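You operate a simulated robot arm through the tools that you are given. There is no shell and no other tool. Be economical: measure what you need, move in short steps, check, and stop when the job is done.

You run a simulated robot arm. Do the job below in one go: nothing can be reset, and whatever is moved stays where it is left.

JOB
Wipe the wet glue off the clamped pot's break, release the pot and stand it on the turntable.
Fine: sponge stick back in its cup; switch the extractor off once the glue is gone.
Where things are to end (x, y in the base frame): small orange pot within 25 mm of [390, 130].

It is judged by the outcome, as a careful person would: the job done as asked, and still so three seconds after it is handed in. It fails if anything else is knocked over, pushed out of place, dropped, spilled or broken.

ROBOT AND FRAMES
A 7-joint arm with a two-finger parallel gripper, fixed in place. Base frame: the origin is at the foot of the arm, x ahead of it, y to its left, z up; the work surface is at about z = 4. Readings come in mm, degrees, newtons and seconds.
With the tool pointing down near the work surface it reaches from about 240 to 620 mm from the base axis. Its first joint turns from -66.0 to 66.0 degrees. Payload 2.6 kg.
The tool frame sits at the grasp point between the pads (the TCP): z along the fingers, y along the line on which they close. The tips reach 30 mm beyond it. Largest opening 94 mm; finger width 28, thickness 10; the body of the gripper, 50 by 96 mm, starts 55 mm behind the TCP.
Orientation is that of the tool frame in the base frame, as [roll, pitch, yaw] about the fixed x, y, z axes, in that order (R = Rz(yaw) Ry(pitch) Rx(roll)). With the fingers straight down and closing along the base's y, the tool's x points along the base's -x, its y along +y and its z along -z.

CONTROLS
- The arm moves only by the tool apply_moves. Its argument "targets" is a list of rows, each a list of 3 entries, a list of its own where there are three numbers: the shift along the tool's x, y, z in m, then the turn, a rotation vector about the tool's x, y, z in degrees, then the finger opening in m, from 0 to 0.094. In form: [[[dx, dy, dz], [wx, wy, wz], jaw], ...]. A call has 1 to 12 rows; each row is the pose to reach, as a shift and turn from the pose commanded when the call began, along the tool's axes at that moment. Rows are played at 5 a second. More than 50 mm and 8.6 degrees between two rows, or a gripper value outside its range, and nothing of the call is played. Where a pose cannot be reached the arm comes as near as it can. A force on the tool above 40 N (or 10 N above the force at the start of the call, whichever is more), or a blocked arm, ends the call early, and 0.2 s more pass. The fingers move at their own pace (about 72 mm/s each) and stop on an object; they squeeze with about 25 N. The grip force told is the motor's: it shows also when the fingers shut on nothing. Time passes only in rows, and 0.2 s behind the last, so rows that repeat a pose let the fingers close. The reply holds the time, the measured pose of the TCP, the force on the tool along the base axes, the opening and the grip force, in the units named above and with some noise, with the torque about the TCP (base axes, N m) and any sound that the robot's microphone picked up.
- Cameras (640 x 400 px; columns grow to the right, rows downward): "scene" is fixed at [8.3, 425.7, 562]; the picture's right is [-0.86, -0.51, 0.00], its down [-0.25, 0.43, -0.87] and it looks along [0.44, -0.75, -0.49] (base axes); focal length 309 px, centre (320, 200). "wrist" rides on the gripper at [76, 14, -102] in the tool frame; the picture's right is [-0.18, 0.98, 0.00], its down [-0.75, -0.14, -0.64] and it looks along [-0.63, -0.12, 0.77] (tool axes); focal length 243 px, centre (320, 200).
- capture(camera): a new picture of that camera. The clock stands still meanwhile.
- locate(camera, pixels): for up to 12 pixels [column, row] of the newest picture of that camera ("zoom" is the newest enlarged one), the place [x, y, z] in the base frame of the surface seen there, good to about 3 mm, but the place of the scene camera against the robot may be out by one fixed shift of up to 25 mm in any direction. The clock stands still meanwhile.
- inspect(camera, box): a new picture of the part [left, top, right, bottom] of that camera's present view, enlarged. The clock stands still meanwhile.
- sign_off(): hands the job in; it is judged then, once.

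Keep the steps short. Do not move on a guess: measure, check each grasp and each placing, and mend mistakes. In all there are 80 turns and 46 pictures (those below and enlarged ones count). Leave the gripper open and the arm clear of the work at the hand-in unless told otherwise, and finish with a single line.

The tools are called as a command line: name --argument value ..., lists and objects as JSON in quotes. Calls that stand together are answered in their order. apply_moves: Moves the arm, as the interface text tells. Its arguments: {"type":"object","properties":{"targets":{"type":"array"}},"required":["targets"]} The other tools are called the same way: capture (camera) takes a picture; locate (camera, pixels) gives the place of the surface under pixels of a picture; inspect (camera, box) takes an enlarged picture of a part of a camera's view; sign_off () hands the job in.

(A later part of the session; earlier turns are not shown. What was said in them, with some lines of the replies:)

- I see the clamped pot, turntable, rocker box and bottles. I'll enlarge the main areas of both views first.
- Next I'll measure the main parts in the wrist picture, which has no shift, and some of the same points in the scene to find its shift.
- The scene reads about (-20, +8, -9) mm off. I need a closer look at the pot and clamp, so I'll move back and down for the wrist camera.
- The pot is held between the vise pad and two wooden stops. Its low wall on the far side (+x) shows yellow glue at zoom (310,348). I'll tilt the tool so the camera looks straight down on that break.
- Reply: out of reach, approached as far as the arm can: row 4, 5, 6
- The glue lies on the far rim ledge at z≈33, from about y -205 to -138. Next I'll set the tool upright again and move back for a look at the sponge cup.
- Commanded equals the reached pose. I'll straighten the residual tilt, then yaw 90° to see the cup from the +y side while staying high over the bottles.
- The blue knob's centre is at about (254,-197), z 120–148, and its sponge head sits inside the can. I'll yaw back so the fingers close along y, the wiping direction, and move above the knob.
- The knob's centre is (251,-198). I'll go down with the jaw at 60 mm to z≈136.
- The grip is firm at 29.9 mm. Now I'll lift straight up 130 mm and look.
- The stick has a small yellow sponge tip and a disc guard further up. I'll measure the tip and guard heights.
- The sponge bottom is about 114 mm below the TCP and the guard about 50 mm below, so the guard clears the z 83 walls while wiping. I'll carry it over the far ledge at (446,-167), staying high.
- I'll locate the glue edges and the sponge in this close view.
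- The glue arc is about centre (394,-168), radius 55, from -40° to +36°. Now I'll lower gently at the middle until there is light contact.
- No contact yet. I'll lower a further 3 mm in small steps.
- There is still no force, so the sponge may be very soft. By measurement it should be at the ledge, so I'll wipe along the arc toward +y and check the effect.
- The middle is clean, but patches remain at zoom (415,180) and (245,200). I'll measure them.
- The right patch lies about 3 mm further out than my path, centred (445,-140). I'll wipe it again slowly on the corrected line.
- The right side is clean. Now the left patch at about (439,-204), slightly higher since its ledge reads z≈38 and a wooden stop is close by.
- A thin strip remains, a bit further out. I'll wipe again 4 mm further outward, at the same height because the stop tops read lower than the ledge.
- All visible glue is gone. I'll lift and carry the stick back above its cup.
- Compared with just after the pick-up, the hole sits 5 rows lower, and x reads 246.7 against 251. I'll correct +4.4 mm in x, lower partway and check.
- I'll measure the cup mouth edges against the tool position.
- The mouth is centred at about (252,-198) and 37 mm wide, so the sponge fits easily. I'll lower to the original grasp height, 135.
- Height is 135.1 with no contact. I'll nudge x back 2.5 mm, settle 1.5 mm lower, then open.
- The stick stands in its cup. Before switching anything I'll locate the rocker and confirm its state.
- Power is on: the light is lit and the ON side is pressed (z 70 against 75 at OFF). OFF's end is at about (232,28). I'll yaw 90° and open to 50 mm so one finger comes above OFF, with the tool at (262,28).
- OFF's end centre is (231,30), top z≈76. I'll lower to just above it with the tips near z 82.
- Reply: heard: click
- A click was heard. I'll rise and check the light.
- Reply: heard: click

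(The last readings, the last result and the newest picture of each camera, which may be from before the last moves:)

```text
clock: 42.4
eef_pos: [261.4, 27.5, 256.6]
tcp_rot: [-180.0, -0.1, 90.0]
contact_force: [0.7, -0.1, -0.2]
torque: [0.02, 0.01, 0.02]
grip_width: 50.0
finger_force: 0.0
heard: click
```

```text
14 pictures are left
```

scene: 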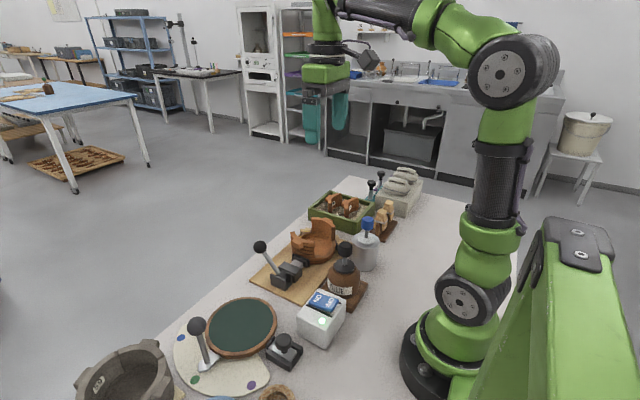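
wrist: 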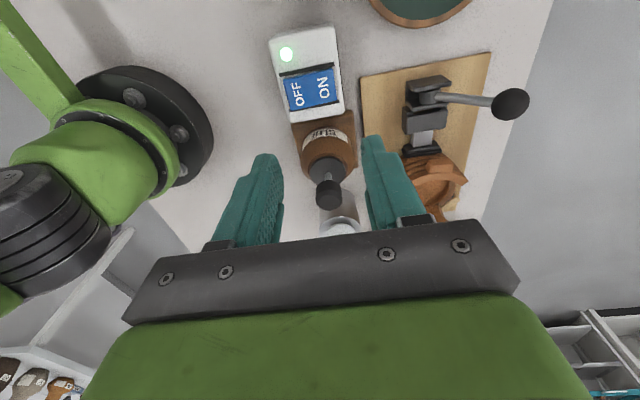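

The light is still on. The second click means it sprang back, so the press was too shallow. I'll press again, deeper in small steps.

apply_moves --targets '[[[0, 0.001, 0.05], [0, 0, 0], 0.05], [[0, 0.001, 0.1], [0, 0, 0], 0.05], [[0, 0.001, 0.14], [0, 0, 0], 0.05], [[0, 0.001, 0.15], [0, 0, 0], 0.05], [[0, 0.001, 0.152], [0, 0, 0], 0.05], [[0, 0.001, 0.154], [0, 0, 0], 0.05]]'

apply_moves --targets '[[[0, 0, 0.001], [0, 0, 0], 0.05], [[0, 0, 0.002], [0, 0, 0], 0.05], [[0, 0, 0.003], [0, 0, 0], 0.05]]'

```text
clock: 43.8
eef_pos: [262.4, 30.6, 101.9]
tcp_rot: [179.8, -0.1, 90.0]
contact_force: [-3.1, 0.6, 27.0]
torque: [-0.14, 0.78, 0.13]
grip_width: 51.3
finger_force: 0.7
heard: click
```

```text
clock: 44.2
eef_pos: [262.2, 29.4, 102.3]
tcp_rot: [179.7, -0.2, 89.9]
contact_force: [-3.5, -0.4, 8.6]
torque: [-0.12, 0.31, 0.05]
grip_width: 51.8
finger_force: 1.4
stopped in row 1: the force on the tool passed its limit at 44 N (the readings are from after the stop); the commanded pose is now the measured one
```

It has bottomed out at 27–44 N on the OFF-side finger. Rise and check.

apply_moves --targets '[[[0, 0, -0.03], [0, 0, 0], 0.05], [[0, 0, -0.07], [0, 0, 0], 0.05], [[0, 0, -0.11], [0, 0, 0], 0.05], [[0, 0, -0.15], [0, 0, 0], 0.05]]'

inspect --camera "wrist" --box '[240, 0, 540, 220]'

```text
clock: 45.2
eef_pos: [264.5, 32.8, 252.2]
tcp_rot: [179.7, -0.1, 90.0]
contact_force: [-0.1, -0.4, -0.9]
torque: [-0.02, 0.02, 0.0]
grip_width: 49.9
finger_force: 0.1
```

```text
1.82 times, centred on (390, 110) of wrist
```

zoom: 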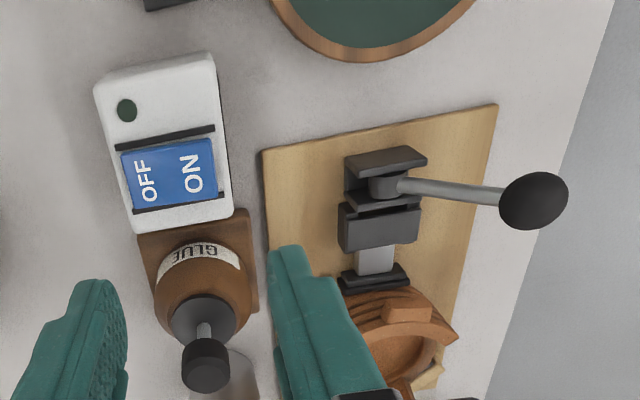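

The light is off. Next is the vise lever: I'll measure its ball and hub in this view.

locate --camera "zoom" --pixels '[[532, 200], [506, 200], [560, 195], [534, 178], [530, 224], [470, 192], [420, 186], [385, 187], [385, 155], [380, 225], [375, 262], [372, 285]]'

```text
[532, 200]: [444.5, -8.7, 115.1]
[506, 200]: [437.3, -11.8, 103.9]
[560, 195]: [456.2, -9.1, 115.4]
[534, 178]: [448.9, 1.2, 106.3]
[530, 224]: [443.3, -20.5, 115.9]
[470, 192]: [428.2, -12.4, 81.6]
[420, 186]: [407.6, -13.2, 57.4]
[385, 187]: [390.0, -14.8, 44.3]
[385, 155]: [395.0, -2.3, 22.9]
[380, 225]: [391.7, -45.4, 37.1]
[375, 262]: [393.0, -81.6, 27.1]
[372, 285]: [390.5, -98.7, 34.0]
```

The ball's centre is about (450,-13,107), radius ~12; the lever leans ~40° toward +x from its hub at (395,-14,43). I'll straddle the ball with the jaw along x (45 mm) so I can push either way, going above it first.

apply_moves --targets '[[[-0.01, 0.04, 0], [0, 0, 0], 0.045], [[-0.02, 0.08, 0], [0, 0, 0], 0.045], [[-0.03, 0.12, 0], [0, 0, 0], 0.045], [[-0.04, 0.155, 0.03], [0, 0, 0], 0.045], [[-0.046, 0.1855, 0.07], [0, 0, 0], 0.045], [[-0.046, 0.1855, 0.085], [0, 0, 0], 0.045], [[-0.046, 0.1855, 0.085], [0, 0, 0], 0.045]]'

capture --camera "wrist"

```text
refused: row 5 steps farther than a row can; nothing moved
```

```text
12 pictures are left
```

wrist: 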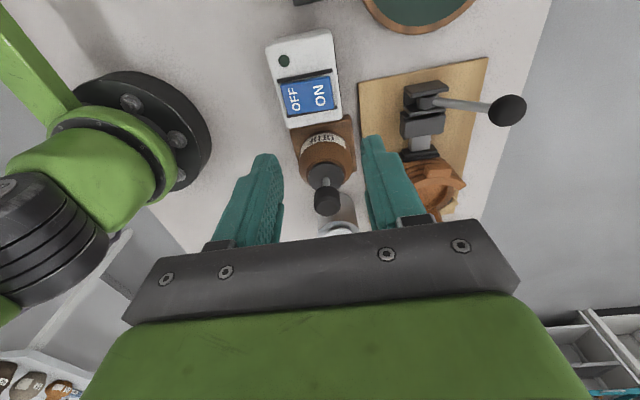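

One row stepped too far, so I'll spread the move over more rows.

apply_moves --targets '[[[-0.01, 0.04, 0], [0, 0, 0], 0.045], [[-0.02, 0.08, 0], [0, 0, 0], 0.045], [[-0.03, 0.12, 0], [0, 0, 0], 0.045], [[-0.04, 0.155, 0.02], [0, 0, 0], 0.045], [[-0.046, 0.1855, 0.045], [0, 0, 0], 0.045], [[-0.046, 0.1855, 0.08], [0, 0, 0], 0.045], [[-0.046, 0.1855, 0.08], [0, 0, 0], 0.045]]'

inspect --camera "scene" --box '[220, 180, 340, 300]'

```text
clock: 46.8
eef_pos: [447.2, -15.1, 175.4]
tcp_rot: [179.6, -0.1, 90.0]
contact_force: [-0.5, 0.2, -0.6]
torque: [0.0, 0.0, -0.01]
grip_width: 45.1
finger_force: 0.0
```

```text
3.33 times, centred on (280, 240) of scene
```

zoom: 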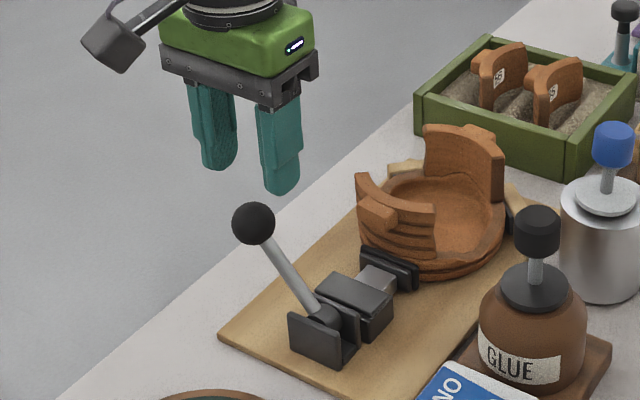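

The fingers straddle the ball. I'll descend to tips ~8 mm below the ball's centre.

apply_moves --targets '[[[0, 0.002, 0.02], [0, 0, 0], 0.045], [[0, 0.002, 0.044], [0, 0, 0], 0.045], [[0, 0.002, 0.044], [0, 0, 0], 0.045]]'

apply_moves --targets '[[[0, -0.006, -0.002], [0, 0, 0], 0.045], [[0, -0.012, -0.004], [0, 0, 0], 0.045], [[0, -0.016, -0.007], [0, 0, 0], 0.045], [[0, -0.02, -0.01], [0, 0, 0], 0.045]]'

```text
clock: 47.6
eef_pos: [450.3, -14.5, 128.5]
tcp_rot: [179.7, -0.2, 89.9]
contact_force: [0.0, -0.9, 0.1]
torque: [-0.02, 0.02, 0.01]
grip_width: 44.7
finger_force: 0.1
```

```text
clock: 48.6
eef_pos: [430.4, -15.9, 138.7]
tcp_rot: [179.8, -0.2, 90.0]
contact_force: [1.6, 0.6, 0.3]
torque: [0.04, -0.03, -0.01]
grip_width: 45.9
finger_force: 0.9
```

The lever follows toward -x with a light 1.6 N reaction. I'll continue along its arc to vertical.

apply_moves --targets '[[[0, -0.009, -0.003], [0, 0, 0], 0.045], [[0, -0.017, -0.005], [0, 0, 0], 0.045], [[0, -0.024, -0.007], [0, 0, 0], 0.045], [[0, -0.031, -0.009], [0, 0, 0], 0.045], [[0, -0.038, -0.01], [0, 0, 0], 0.045], [[0, -0.045, -0.01], [0, 0, 0], 0.045]]'

inspect --camera "scene" --box '[220, 180, 340, 300]'

```text
clock: 50.0
eef_pos: [384.9, -15.9, 149.9]
tcp_rot: [179.7, 0.0, 89.9]
contact_force: [-0.1, -0.1, 1.0]
torque: [0.06, 0.02, 0.02]
grip_width: 45.6
finger_force: 0.1
```

```text
3.33 times, centred on (280, 240) of scene
```

zoom: 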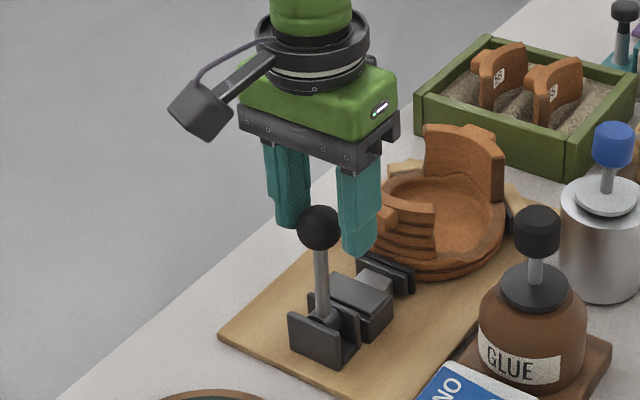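

The lever is now upright, and the pad hasn't clearly moved yet. I'll continue over toward -x.

apply_moves --targets '[[[0, -0.008, 0.0], [0, 0, 0], 0.045], [[0, -0.015, 0.001], [0, 0, 0], 0.045], [[0, -0.022, 0.003], [0, 0, 0], 0.045], [[0, -0.029, 0.006], [0, 0, 0], 0.045], [[0, -0.036, 0.009], [0, 0, 0], 0.045], [[0, -0.042, 0.013], [0, 0, 0], 0.045], [[0, -0.048, 0.017], [0, 0, 0], 0.045], [[0, -0.054, 0.021], [0, 0, 0], 0.045]]'

inspect --camera "scene" --box '[220, 180, 340, 300]'

```text
clock: 51.8
eef_pos: [331.4, -15.0, 127.6]
tcp_rot: [179.7, -0.1, 89.9]
contact_force: [0.1, -0.1, -0.9]
torque: [-0.01, 0.02, -0.01]
grip_width: 44.9
finger_force: 0.1
```

```text
3.33 times, centred on (280, 240) of scene
```

zoom: 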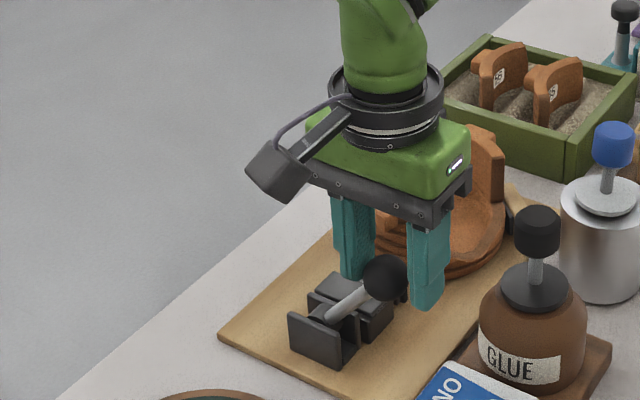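

The lever has swung fully over. I'll rise straight up and look at the pad and pot.

apply_moves --targets '[[[0, 0, -0.03], [0, 0, 0], 0.045], [[0, 0, -0.07], [0, 0, 0], 0.06], [[0, 0.03, -0.11], [0, 0, 0], 0.094], [[0, 0.065, -0.14], [0, 0, 0], 0.094], [[0, 0.065, -0.14], [0, 0, 0], 0.094]]'

inspect --camera "wrist" --box '[180, 0, 440, 170]'

```text
clock: 53.0
eef_pos: [397.7, -15.8, 268.9]
tcp_rot: [179.7, 0.0, 90.0]
contact_force: [0.1, 0.2, -0.9]
torque: [0.01, 0.01, -0.04]
grip_width: 93.9
finger_force: 0.0
```

```text
2.35 times, centred on (310, 85) of wrist
```

zoom: 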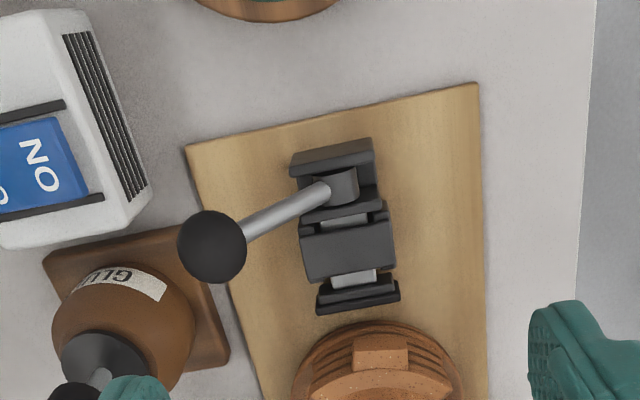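

The pad has drawn back and the pot is free. I'll yaw back so the fingers close along y and move above the pot's +y wall to measure it.

apply_moves --targets '[[[-0.008, 0, 0], [0, 0, -8], 0.06], [[-0.016, 0, 0], [0, 0, -16], 0.06], [[-0.024, 0, 0], [0, 0, -24], 0.06], [[-0.032, 0, 0], [0, 0, -32], 0.06], [[-0.04, 0, 0], [0, 0, -40], 0.06], [[-0.048, 0, 0], [0, 0, -48], 0.06], [[-0.056, 0, 0], [0, 0, -56], 0.06], [[-0.064, 0, 0], [0, 0, -64], 0.06], [[-0.072, 0, 0], [0, 0, -72], 0.06], [[-0.08, -0.002, 0.01], [0, 0, -80], 0.06], [[-0.09, -0.004, 0.025], [0, 0, -86], 0.06], [[-0.094, -0.004, 0.05], [0, 0, -90], 0.06]]'

capture --camera "wrist"

```text
clock: 55.6
eef_pos: [393.9, -111.7, 218.7]
tcp_rot: [179.9, 0.3, -179.8]
contact_force: [0.1, 0.4, 0.0]
torque: [0.02, -0.01, 0.01]
grip_width: 60.1
finger_force: 0.1
```

```text
7 pictures are left
```

wrist: 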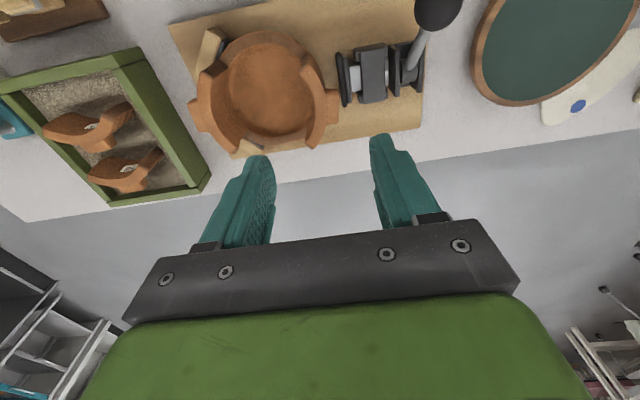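

locate --camera "wrist" --pixels '[[314, 108], [324, 108], [334, 107], [338, 92], [336, 120], [326, 145], [310, 66], [342, 75], [346, 100], [372, 75], [197, 112], [270, 95]]'

locate --camera "wrist" --pixels '[[480, 85], [530, 105], [480, 45], [510, 5], [620, 5], [605, 45], [545, 60], [437, 12], [420, 55], [318, 108], [328, 97], [215, 108]]'

```text
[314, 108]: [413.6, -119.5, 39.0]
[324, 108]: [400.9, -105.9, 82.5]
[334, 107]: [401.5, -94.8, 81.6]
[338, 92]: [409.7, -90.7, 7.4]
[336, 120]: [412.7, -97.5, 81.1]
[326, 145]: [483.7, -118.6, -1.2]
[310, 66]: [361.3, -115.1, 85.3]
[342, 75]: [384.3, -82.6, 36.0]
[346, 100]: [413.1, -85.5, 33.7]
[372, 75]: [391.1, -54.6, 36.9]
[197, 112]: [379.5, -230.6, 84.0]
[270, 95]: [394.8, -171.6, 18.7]
```

```text
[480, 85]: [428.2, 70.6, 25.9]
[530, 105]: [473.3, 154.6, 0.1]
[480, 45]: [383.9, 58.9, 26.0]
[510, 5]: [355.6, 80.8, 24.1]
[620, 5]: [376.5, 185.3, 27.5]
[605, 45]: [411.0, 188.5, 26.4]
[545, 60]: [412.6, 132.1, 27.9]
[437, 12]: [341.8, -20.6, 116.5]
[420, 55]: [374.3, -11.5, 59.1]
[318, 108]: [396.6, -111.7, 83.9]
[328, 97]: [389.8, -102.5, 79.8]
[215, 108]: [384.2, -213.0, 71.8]
```

The lug's outer face is about (400,-94) and the lug axis is turned ~7°. The pad top is z 36, the turntable top z 26, its centre near (390,126). I'll go down around the wall and lug at (401.5,-106), yawed 7°.

apply_moves --targets '[[[-0.0076, 0.0053, 0.03], [0, 0, 7], 0.055], [[-0.0076, 0.0053, 0.065], [0, 0, 7], 0.055], [[-0.0076, 0.0053, 0.095], [0, 0, 7], 0.055], [[-0.0076, 0.0053, 0.12], [0, 0, 7], 0.055], [[-0.0076, 0.0053, 0.144], [0, 0, 7], 0.055], [[-0.0076, 0.0053, 0.144], [0, 0, 7], 0.055]]'

inspect --camera "wrist" --box '[180, 60, 460, 240]'

```text
clock: 57.0
eef_pos: [403.2, -106.6, 70.9]
tcp_rot: [179.9, 0.2, 172.8]
contact_force: [-0.6, 0.1, 0.0]
torque: [0.04, -0.01, 0.0]
grip_width: 54.9
finger_force: 0.1
```

```text
2.22 times, centred on (320, 150) of wrist
```

zoom: 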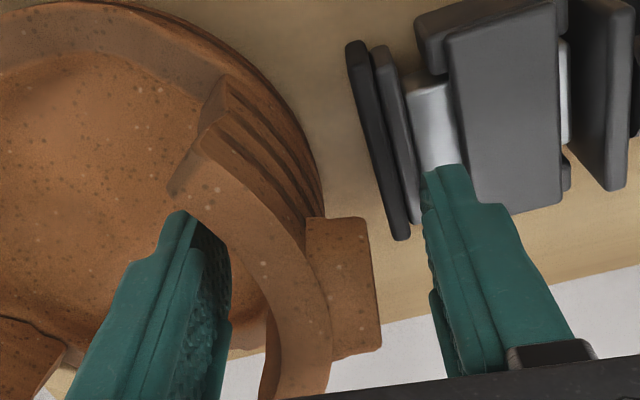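

One finger is inside the wall and the other outside the lug, well aligned. Close.

apply_moves --targets '[[[0, 0, 0], [0, 0, 0], 0.035], [[0, 0, 0], [0, 0, 0], 0.02], [[0, 0, 0], [0, 0, 0], 0.01], [[0, 0, 0], [0, 0, 0], 0.01]]'

apply_moves --targets '[[[0, 0, -0.005], [0, 0, 0], 0.01], [[0, 0, -0.01], [0, 0, 0], 0.01], [[0, 0, -0.02], [0, 0, 0], 0.01], [[0, 0, -0.02], [0, 0, 0], 0.01]]'

```text
clock: 58.0
eef_pos: [402.2, -106.5, 71.2]
tcp_rot: [179.8, 0.2, 172.9]
contact_force: [-1.6, 3.5, 0.2]
torque: [-0.19, -0.01, -0.35]
grip_width: 29.4
finger_force: 25.0
```

```text
clock: 59.0
eef_pos: [400.6, -104.0, 93.3]
tcp_rot: [179.8, 0.3, 172.9]
contact_force: [0.2, 3.9, 2.6]
torque: [-0.35, 0.03, -0.26]
grip_width: 25.3
finger_force: 25.2
```

The opening changed from 29.4 to 25.3, so I'll look before lifting further.

inspect --camera "wrist" --box '[180, 60, 460, 240]'

```text
2.22 times, centred on (320, 150) of wrist
```

zoom: 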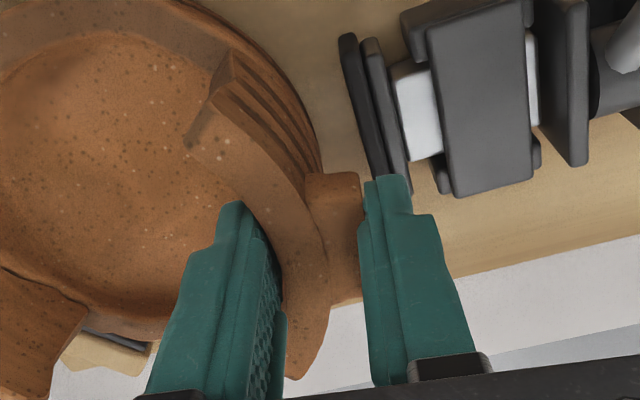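

locate --camera "zoom" --pixels '[[300, 240], [335, 230], [100, 150], [150, 350], [310, 330], [240, 60], [60, 300], [215, 75], [300, 80], [420, 120]]'

```text
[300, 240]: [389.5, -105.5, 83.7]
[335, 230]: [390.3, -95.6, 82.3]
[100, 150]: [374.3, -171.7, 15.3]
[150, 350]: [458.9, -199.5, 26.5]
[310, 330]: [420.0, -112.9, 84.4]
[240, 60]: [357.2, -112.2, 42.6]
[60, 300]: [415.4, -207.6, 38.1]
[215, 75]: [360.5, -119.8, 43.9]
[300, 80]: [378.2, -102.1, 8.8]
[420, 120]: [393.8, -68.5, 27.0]
```

The pot did not rise: its top is still z 83 and the fingers slid up the tapering lug. I'll open, go back down slightly further out (the reaction was +y) and lower, and re-grip.

apply_moves --targets '[[[0, 0, 0], [0, 0, 0], 0.04], [[0, 0.001, 0], [0, 0, 0], 0.05], [[0, 0.002, 0.012], [0, 0, 0], 0.05], [[0, 0.002, 0.024], [0, 0, 0], 0.05], [[0, 0.002, 0.024], [0, 0, 0], 0.05]]'

apply_moves --targets '[[[0, 0, 0], [0, 0, 0], 0.035], [[0, 0, 0], [0, 0, 0], 0.02], [[0, 0, 0], [0, 0, 0], 0.0], [[0, 0, 0], [0, 0, 0], 0.0], [[0, 0, 0], [0, 0, 0], 0.0], [[0, 0, 0], [0, 0, 0], 0.0]]'

apply_moves --targets '[[[0, 0, -0.002], [0, 0, 0], 0.0], [[0, 0, -0.004], [0, 0, 0], 0.0], [[0, 0, -0.004], [0, 0, 0], 0.0]]'

```text
clock: 60.2
eef_pos: [400.5, -101.6, 67.3]
tcp_rot: [179.8, 0.3, 172.7]
contact_force: [0.3, 0.1, -0.2]
torque: [0.01, 0.03, 0.01]
grip_width: 50.0
finger_force: 0.0
```

```text
clock: 61.6
eef_pos: [400.1, -100.6, 68.8]
tcp_rot: [179.9, 0.3, 173.0]
contact_force: [-0.4, -1.6, 0.3]
torque: [-0.33, 0.0, -0.03]
grip_width: 29.4
finger_force: 25.0
```

```text
clock: 62.4
eef_pos: [400.7, -102.2, 72.5]
tcp_rot: [179.8, 0.2, 173.0]
contact_force: [-0.2, -0.6, -4.2]
torque: [0.28, -0.04, -0.01]
grip_width: 28.9
finger_force: 25.8
```

Now it carries load (-4.2 N). I'll lift more, slowly, and watch.

apply_moves --targets '[[[0, 0, -0.001], [0, 0, 0], 0.0], [[0, 0, -0.002], [0, 0, 0], 0.0], [[0, 0, -0.003], [0, 0, 0], 0.0], [[0, 0, -0.004], [0, 0, 0], 0.0], [[0, 0, -0.005], [0, 0, 0], 0.0], [[0, 0, -0.006], [0, 0, 0], 0.0]]'

inspect --camera "scene" --box '[250, 190, 370, 290]'

```text
clock: 63.8
eef_pos: [400.5, -103.2, 78.6]
tcp_rot: [179.9, 0.3, 173.0]
contact_force: [-0.5, -0.9, -4.3]
torque: [0.28, -0.07, -0.01]
grip_width: 29.2
finger_force: 25.5
```

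```text
4.00 times, centred on (310, 240) of scene
```

zoom: 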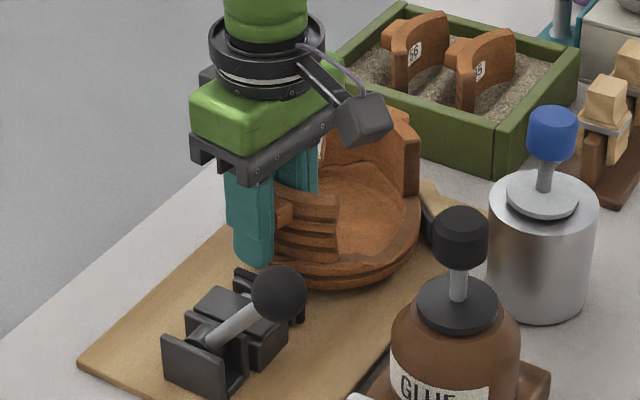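

The load of 4.3 N with 0.28 N·m at 65 mm is the whole pot, hanging level. I'll lift it to travel height, above the lever ball.

apply_moves --targets '[[[0, 0, -0.01], [0, 0, 0], 0.0], [[0, 0, -0.022], [0, 0, 0], 0.0], [[0, 0, -0.036], [0, 0, 0], 0.0], [[0, 0, -0.05], [0, 0, 0], 0.0], [[0, 0, -0.065], [0, 0, 0], 0.0], [[0, 0, -0.08], [0, 0, 0], 0.0], [[0, 0, -0.095], [0, 0, 0], 0.0], [[0, 0, -0.11], [0, 0, 0], 0.0], [[0, 0, -0.122], [0, 0, 0], 0.0], [[0, 0, -0.132], [0, 0, 0], 0.0], [[0, 0, -0.132], [0, 0, 0], 0.0]]'

```text
clock: 66.2
eef_pos: [398.6, -103.0, 210.2]
tcp_rot: [179.9, 0.4, 173.0]
contact_force: [-0.2, 0.3, -4.4]
torque: [0.28, -0.02, -0.03]
grip_width: 29.4
finger_force: 25.2
```

Steady. I'll carry and turn it slowly, half the way first.

apply_moves --targets '[[[-0.0012, 0.01, 0], [0, 0, 3.46], 0.0], [[-0.0023, 0.02, 0], [0, 0, 6.92], 0.0], [[-0.0035, 0.03, 0], [0, 0, 10.4], 0.0], [[-0.0047, 0.04, 0], [0, 0, 13.8], 0.0], [[-0.0058, 0.05, 0], [0, 0, 17.3], 0.0], [[-0.007, 0.06, 0], [0, 0, 20.8], 0.0], [[-0.0081, 0.07, 0], [0, 0, 24.2], 0.0], [[-0.0093, 0.08, 0], [0, 0, 27.7], 0.0], [[-0.0105, 0.09, 0], [0, 0, 31.1], 0.0], [[-0.0116, 0.1, 0], [0, 0, 34.6], 0.0], [[-0.0128, 0.11, 0], [0, 0, 38], 0.0], [[-0.014, 0.12, 0], [0, 0, 41.5], 0.0]]'

```text
clock: 68.8
eef_pos: [430.0, 15.8, 211.6]
tcp_rot: [179.7, 0.0, 131.4]
contact_force: [0.4, -0.2, -4.4]
torque: [0.18, -0.25, -0.02]
grip_width: 29.5
finger_force: 25.3
```

apply_moves --targets '[[[0.0058, 0.008, 0], [0, 0, 3.45], 0.0], [[0.0117, 0.0161, 0], [0, 0, 6.9], 0.0], [[0.0175, 0.0241, 0], [0, 0, 10.35], 0.0], [[0.0233, 0.0321, 0], [0, 0, 13.8], 0.0], [[0.0292, 0.0401, 0], [0, 0, 17.25], 0.0], [[0.035, 0.0482, 0], [0, 0, 20.7], 0.0], [[0.0408, 0.0562, 0], [0, 0, 24.15], 0.0], [[0.0467, 0.0642, 0], [0, 0, 27.6], 0.0], [[0.0525, 0.0722, 0], [0, 0, 31.05], 0.0], [[0.0583, 0.0803, 0], [0, 0, 34.5], 0.0], [[0.0642, 0.0883, 0], [0, 0, 37.95], 0.0], [[0.07, 0.0963, 0], [0, 0, 41.4], 0.0]]'

capture --camera "wrist"

```text
clock: 71.4
eef_pos: [453.8, 132.1, 212.8]
tcp_rot: [179.8, -0.1, 89.9]
contact_force: [0.7, 0.8, -4.8]
torque: [0.0, -0.29, 0.02]
grip_width: 29.4
finger_force: 25.3
```

```text
3 pictures are left
```

wrist: 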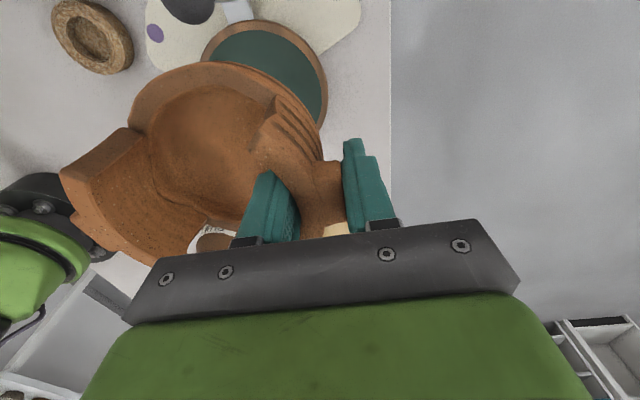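

I'll measure the hanging pot's position and level.

locate --camera "wrist" --pixels '[[210, 130], [200, 72], [150, 85], [295, 88], [70, 175], [125, 135], [272, 125], [315, 165], [100, 180], [335, 175], [230, 160], [160, 150]]'

```text
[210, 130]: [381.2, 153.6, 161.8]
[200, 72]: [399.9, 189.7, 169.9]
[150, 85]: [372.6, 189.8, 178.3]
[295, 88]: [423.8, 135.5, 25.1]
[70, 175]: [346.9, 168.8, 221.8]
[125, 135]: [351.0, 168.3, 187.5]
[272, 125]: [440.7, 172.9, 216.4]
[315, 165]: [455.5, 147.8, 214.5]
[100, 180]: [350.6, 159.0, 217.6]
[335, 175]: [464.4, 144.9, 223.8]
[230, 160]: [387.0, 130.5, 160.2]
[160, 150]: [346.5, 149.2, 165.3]
```

The pot is level, its centre about (388,130), floor z 160. I'll lower to ~6 mm above the turntable.

apply_moves --targets '[[[0, 0.001, 0.01], [0, 0, 0], 0.0], [[0, 0.002, 0.025], [0, 0, 0], 0.0], [[0, 0.002, 0.04], [0, 0, 0], 0.0], [[0, 0.002, 0.055], [0, 0, 0], 0.0], [[0, 0.002, 0.07], [0, 0, 0], 0.0], [[0, 0.002, 0.085], [0, 0, 0], 0.0], [[0, 0.002, 0.1], [0, 0, 0], 0.0], [[0, 0.002, 0.112], [0, 0, 0], 0.0], [[0, 0.002, 0.119], [0, 0, 0], 0.0], [[0, 0.002, 0.119], [0, 0, 0], 0.0]]'

apply_moves --targets '[[[0, 0, 0.001], [0, 0, 0], 0.0], [[0, 0, 0.002], [0, 0, 0], 0.0], [[0, 0, 0.003], [0, 0, 0], 0.0], [[0, 0, 0.004], [0, 0, 0], 0.0]]'

```text
clock: 73.6
eef_pos: [457.3, 131.7, 92.4]
tcp_rot: [179.7, -0.1, 90.0]
contact_force: [-0.5, 0.4, -4.2]
torque: [0.03, -0.28, 0.01]
grip_width: 29.2
finger_force: 24.6
```

```text
clock: 74.6
eef_pos: [457.1, 131.4, 87.9]
tcp_rot: [179.7, -0.2, 90.0]
contact_force: [2.7, 0.7, 0.8]
torque: [-0.01, 0.2, -0.08]
grip_width: 29.5
finger_force: 25.1
```

The weight has come off, so the pot is seated. I'll open the fingers and rise straight up.

apply_moves --targets '[[[0, 0, 0], [0, 0, 0], 0.03], [[0, 0, 0], [0, 0, 0], 0.035], [[0, 0, 0], [0, 0, 0], 0.042], [[0, 0, 0], [0, 0, 0], 0.05], [[0, 0, 0], [0, 0, 0], 0.05], [[0, 0, -0.015], [0, 0, 0], 0.05], [[0, 0, -0.035], [0, 0, 0], 0.05], [[0, 0, -0.07], [0, 0, 0], 0.05], [[0, 0, -0.11], [0, 0, 0], 0.05], [[0, 0, -0.15], [0, 0, 0], 0.05], [[0, 0, -0.18], [0, 0, 0], 0.06], [[0, 0, -0.18], [0, 0, 0], 0.094]]'

capture --camera "scene"

capture --camera "wrist"

```text
clock: 77.2
eef_pos: [455.6, 130.6, 270.5]
tcp_rot: [179.7, -0.2, 90.0]
contact_force: [0.2, -0.1, 0.4]
torque: [-0.02, -0.03, -0.02]
grip_width: 93.7
finger_force: 0.0
```

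```text
2 pictures are left
```

scene: 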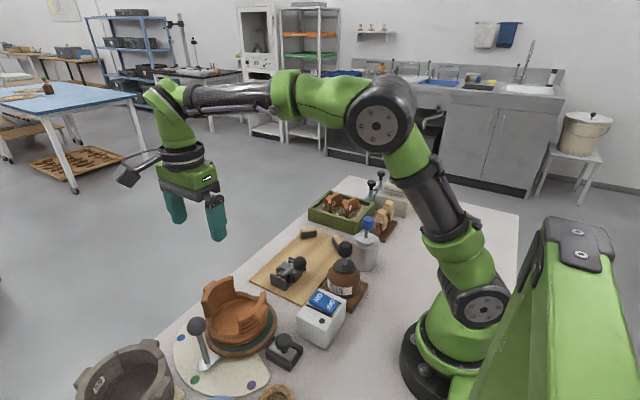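

```text
1 pictures are left
```

wrist: 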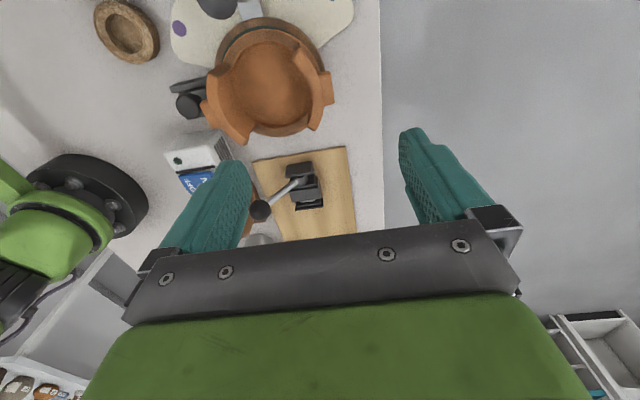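

The pot stands on the turntable. I'll measure its centre.

locate --camera "wrist" --pixels '[[268, 90], [272, 132], [272, 36], [210, 108], [328, 90], [318, 90], [225, 105], [265, 128], [268, 25], [230, 135], [312, 55], [312, 125]]'

inspect --camera "scene" --box '[160, 200, 400, 390]'

```text
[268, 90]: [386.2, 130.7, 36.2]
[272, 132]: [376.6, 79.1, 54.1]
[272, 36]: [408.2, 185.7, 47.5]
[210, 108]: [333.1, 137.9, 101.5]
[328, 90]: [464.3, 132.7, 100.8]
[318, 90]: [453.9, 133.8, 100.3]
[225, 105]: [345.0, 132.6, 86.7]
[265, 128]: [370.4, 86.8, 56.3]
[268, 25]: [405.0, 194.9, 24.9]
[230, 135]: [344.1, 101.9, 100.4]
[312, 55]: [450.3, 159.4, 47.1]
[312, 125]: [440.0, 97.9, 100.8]
```

```text
2.11 times, centred on (280, 295) of scene
```

zoom: 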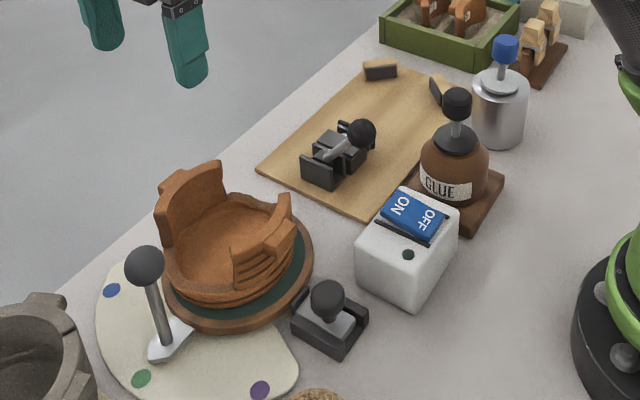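

The pot stands level with its centre near (392,132), within tolerance. The light is off, the stick is in its cup, and nothing else has moved. The gripper is open and clear, so I'll hand in.

sign_off

```text
The job is handed in.
```

The glue is wiped off, the sponge stick is back in its cup, the extractor is off, and the released pot stands on the turntable at about (392, 132).
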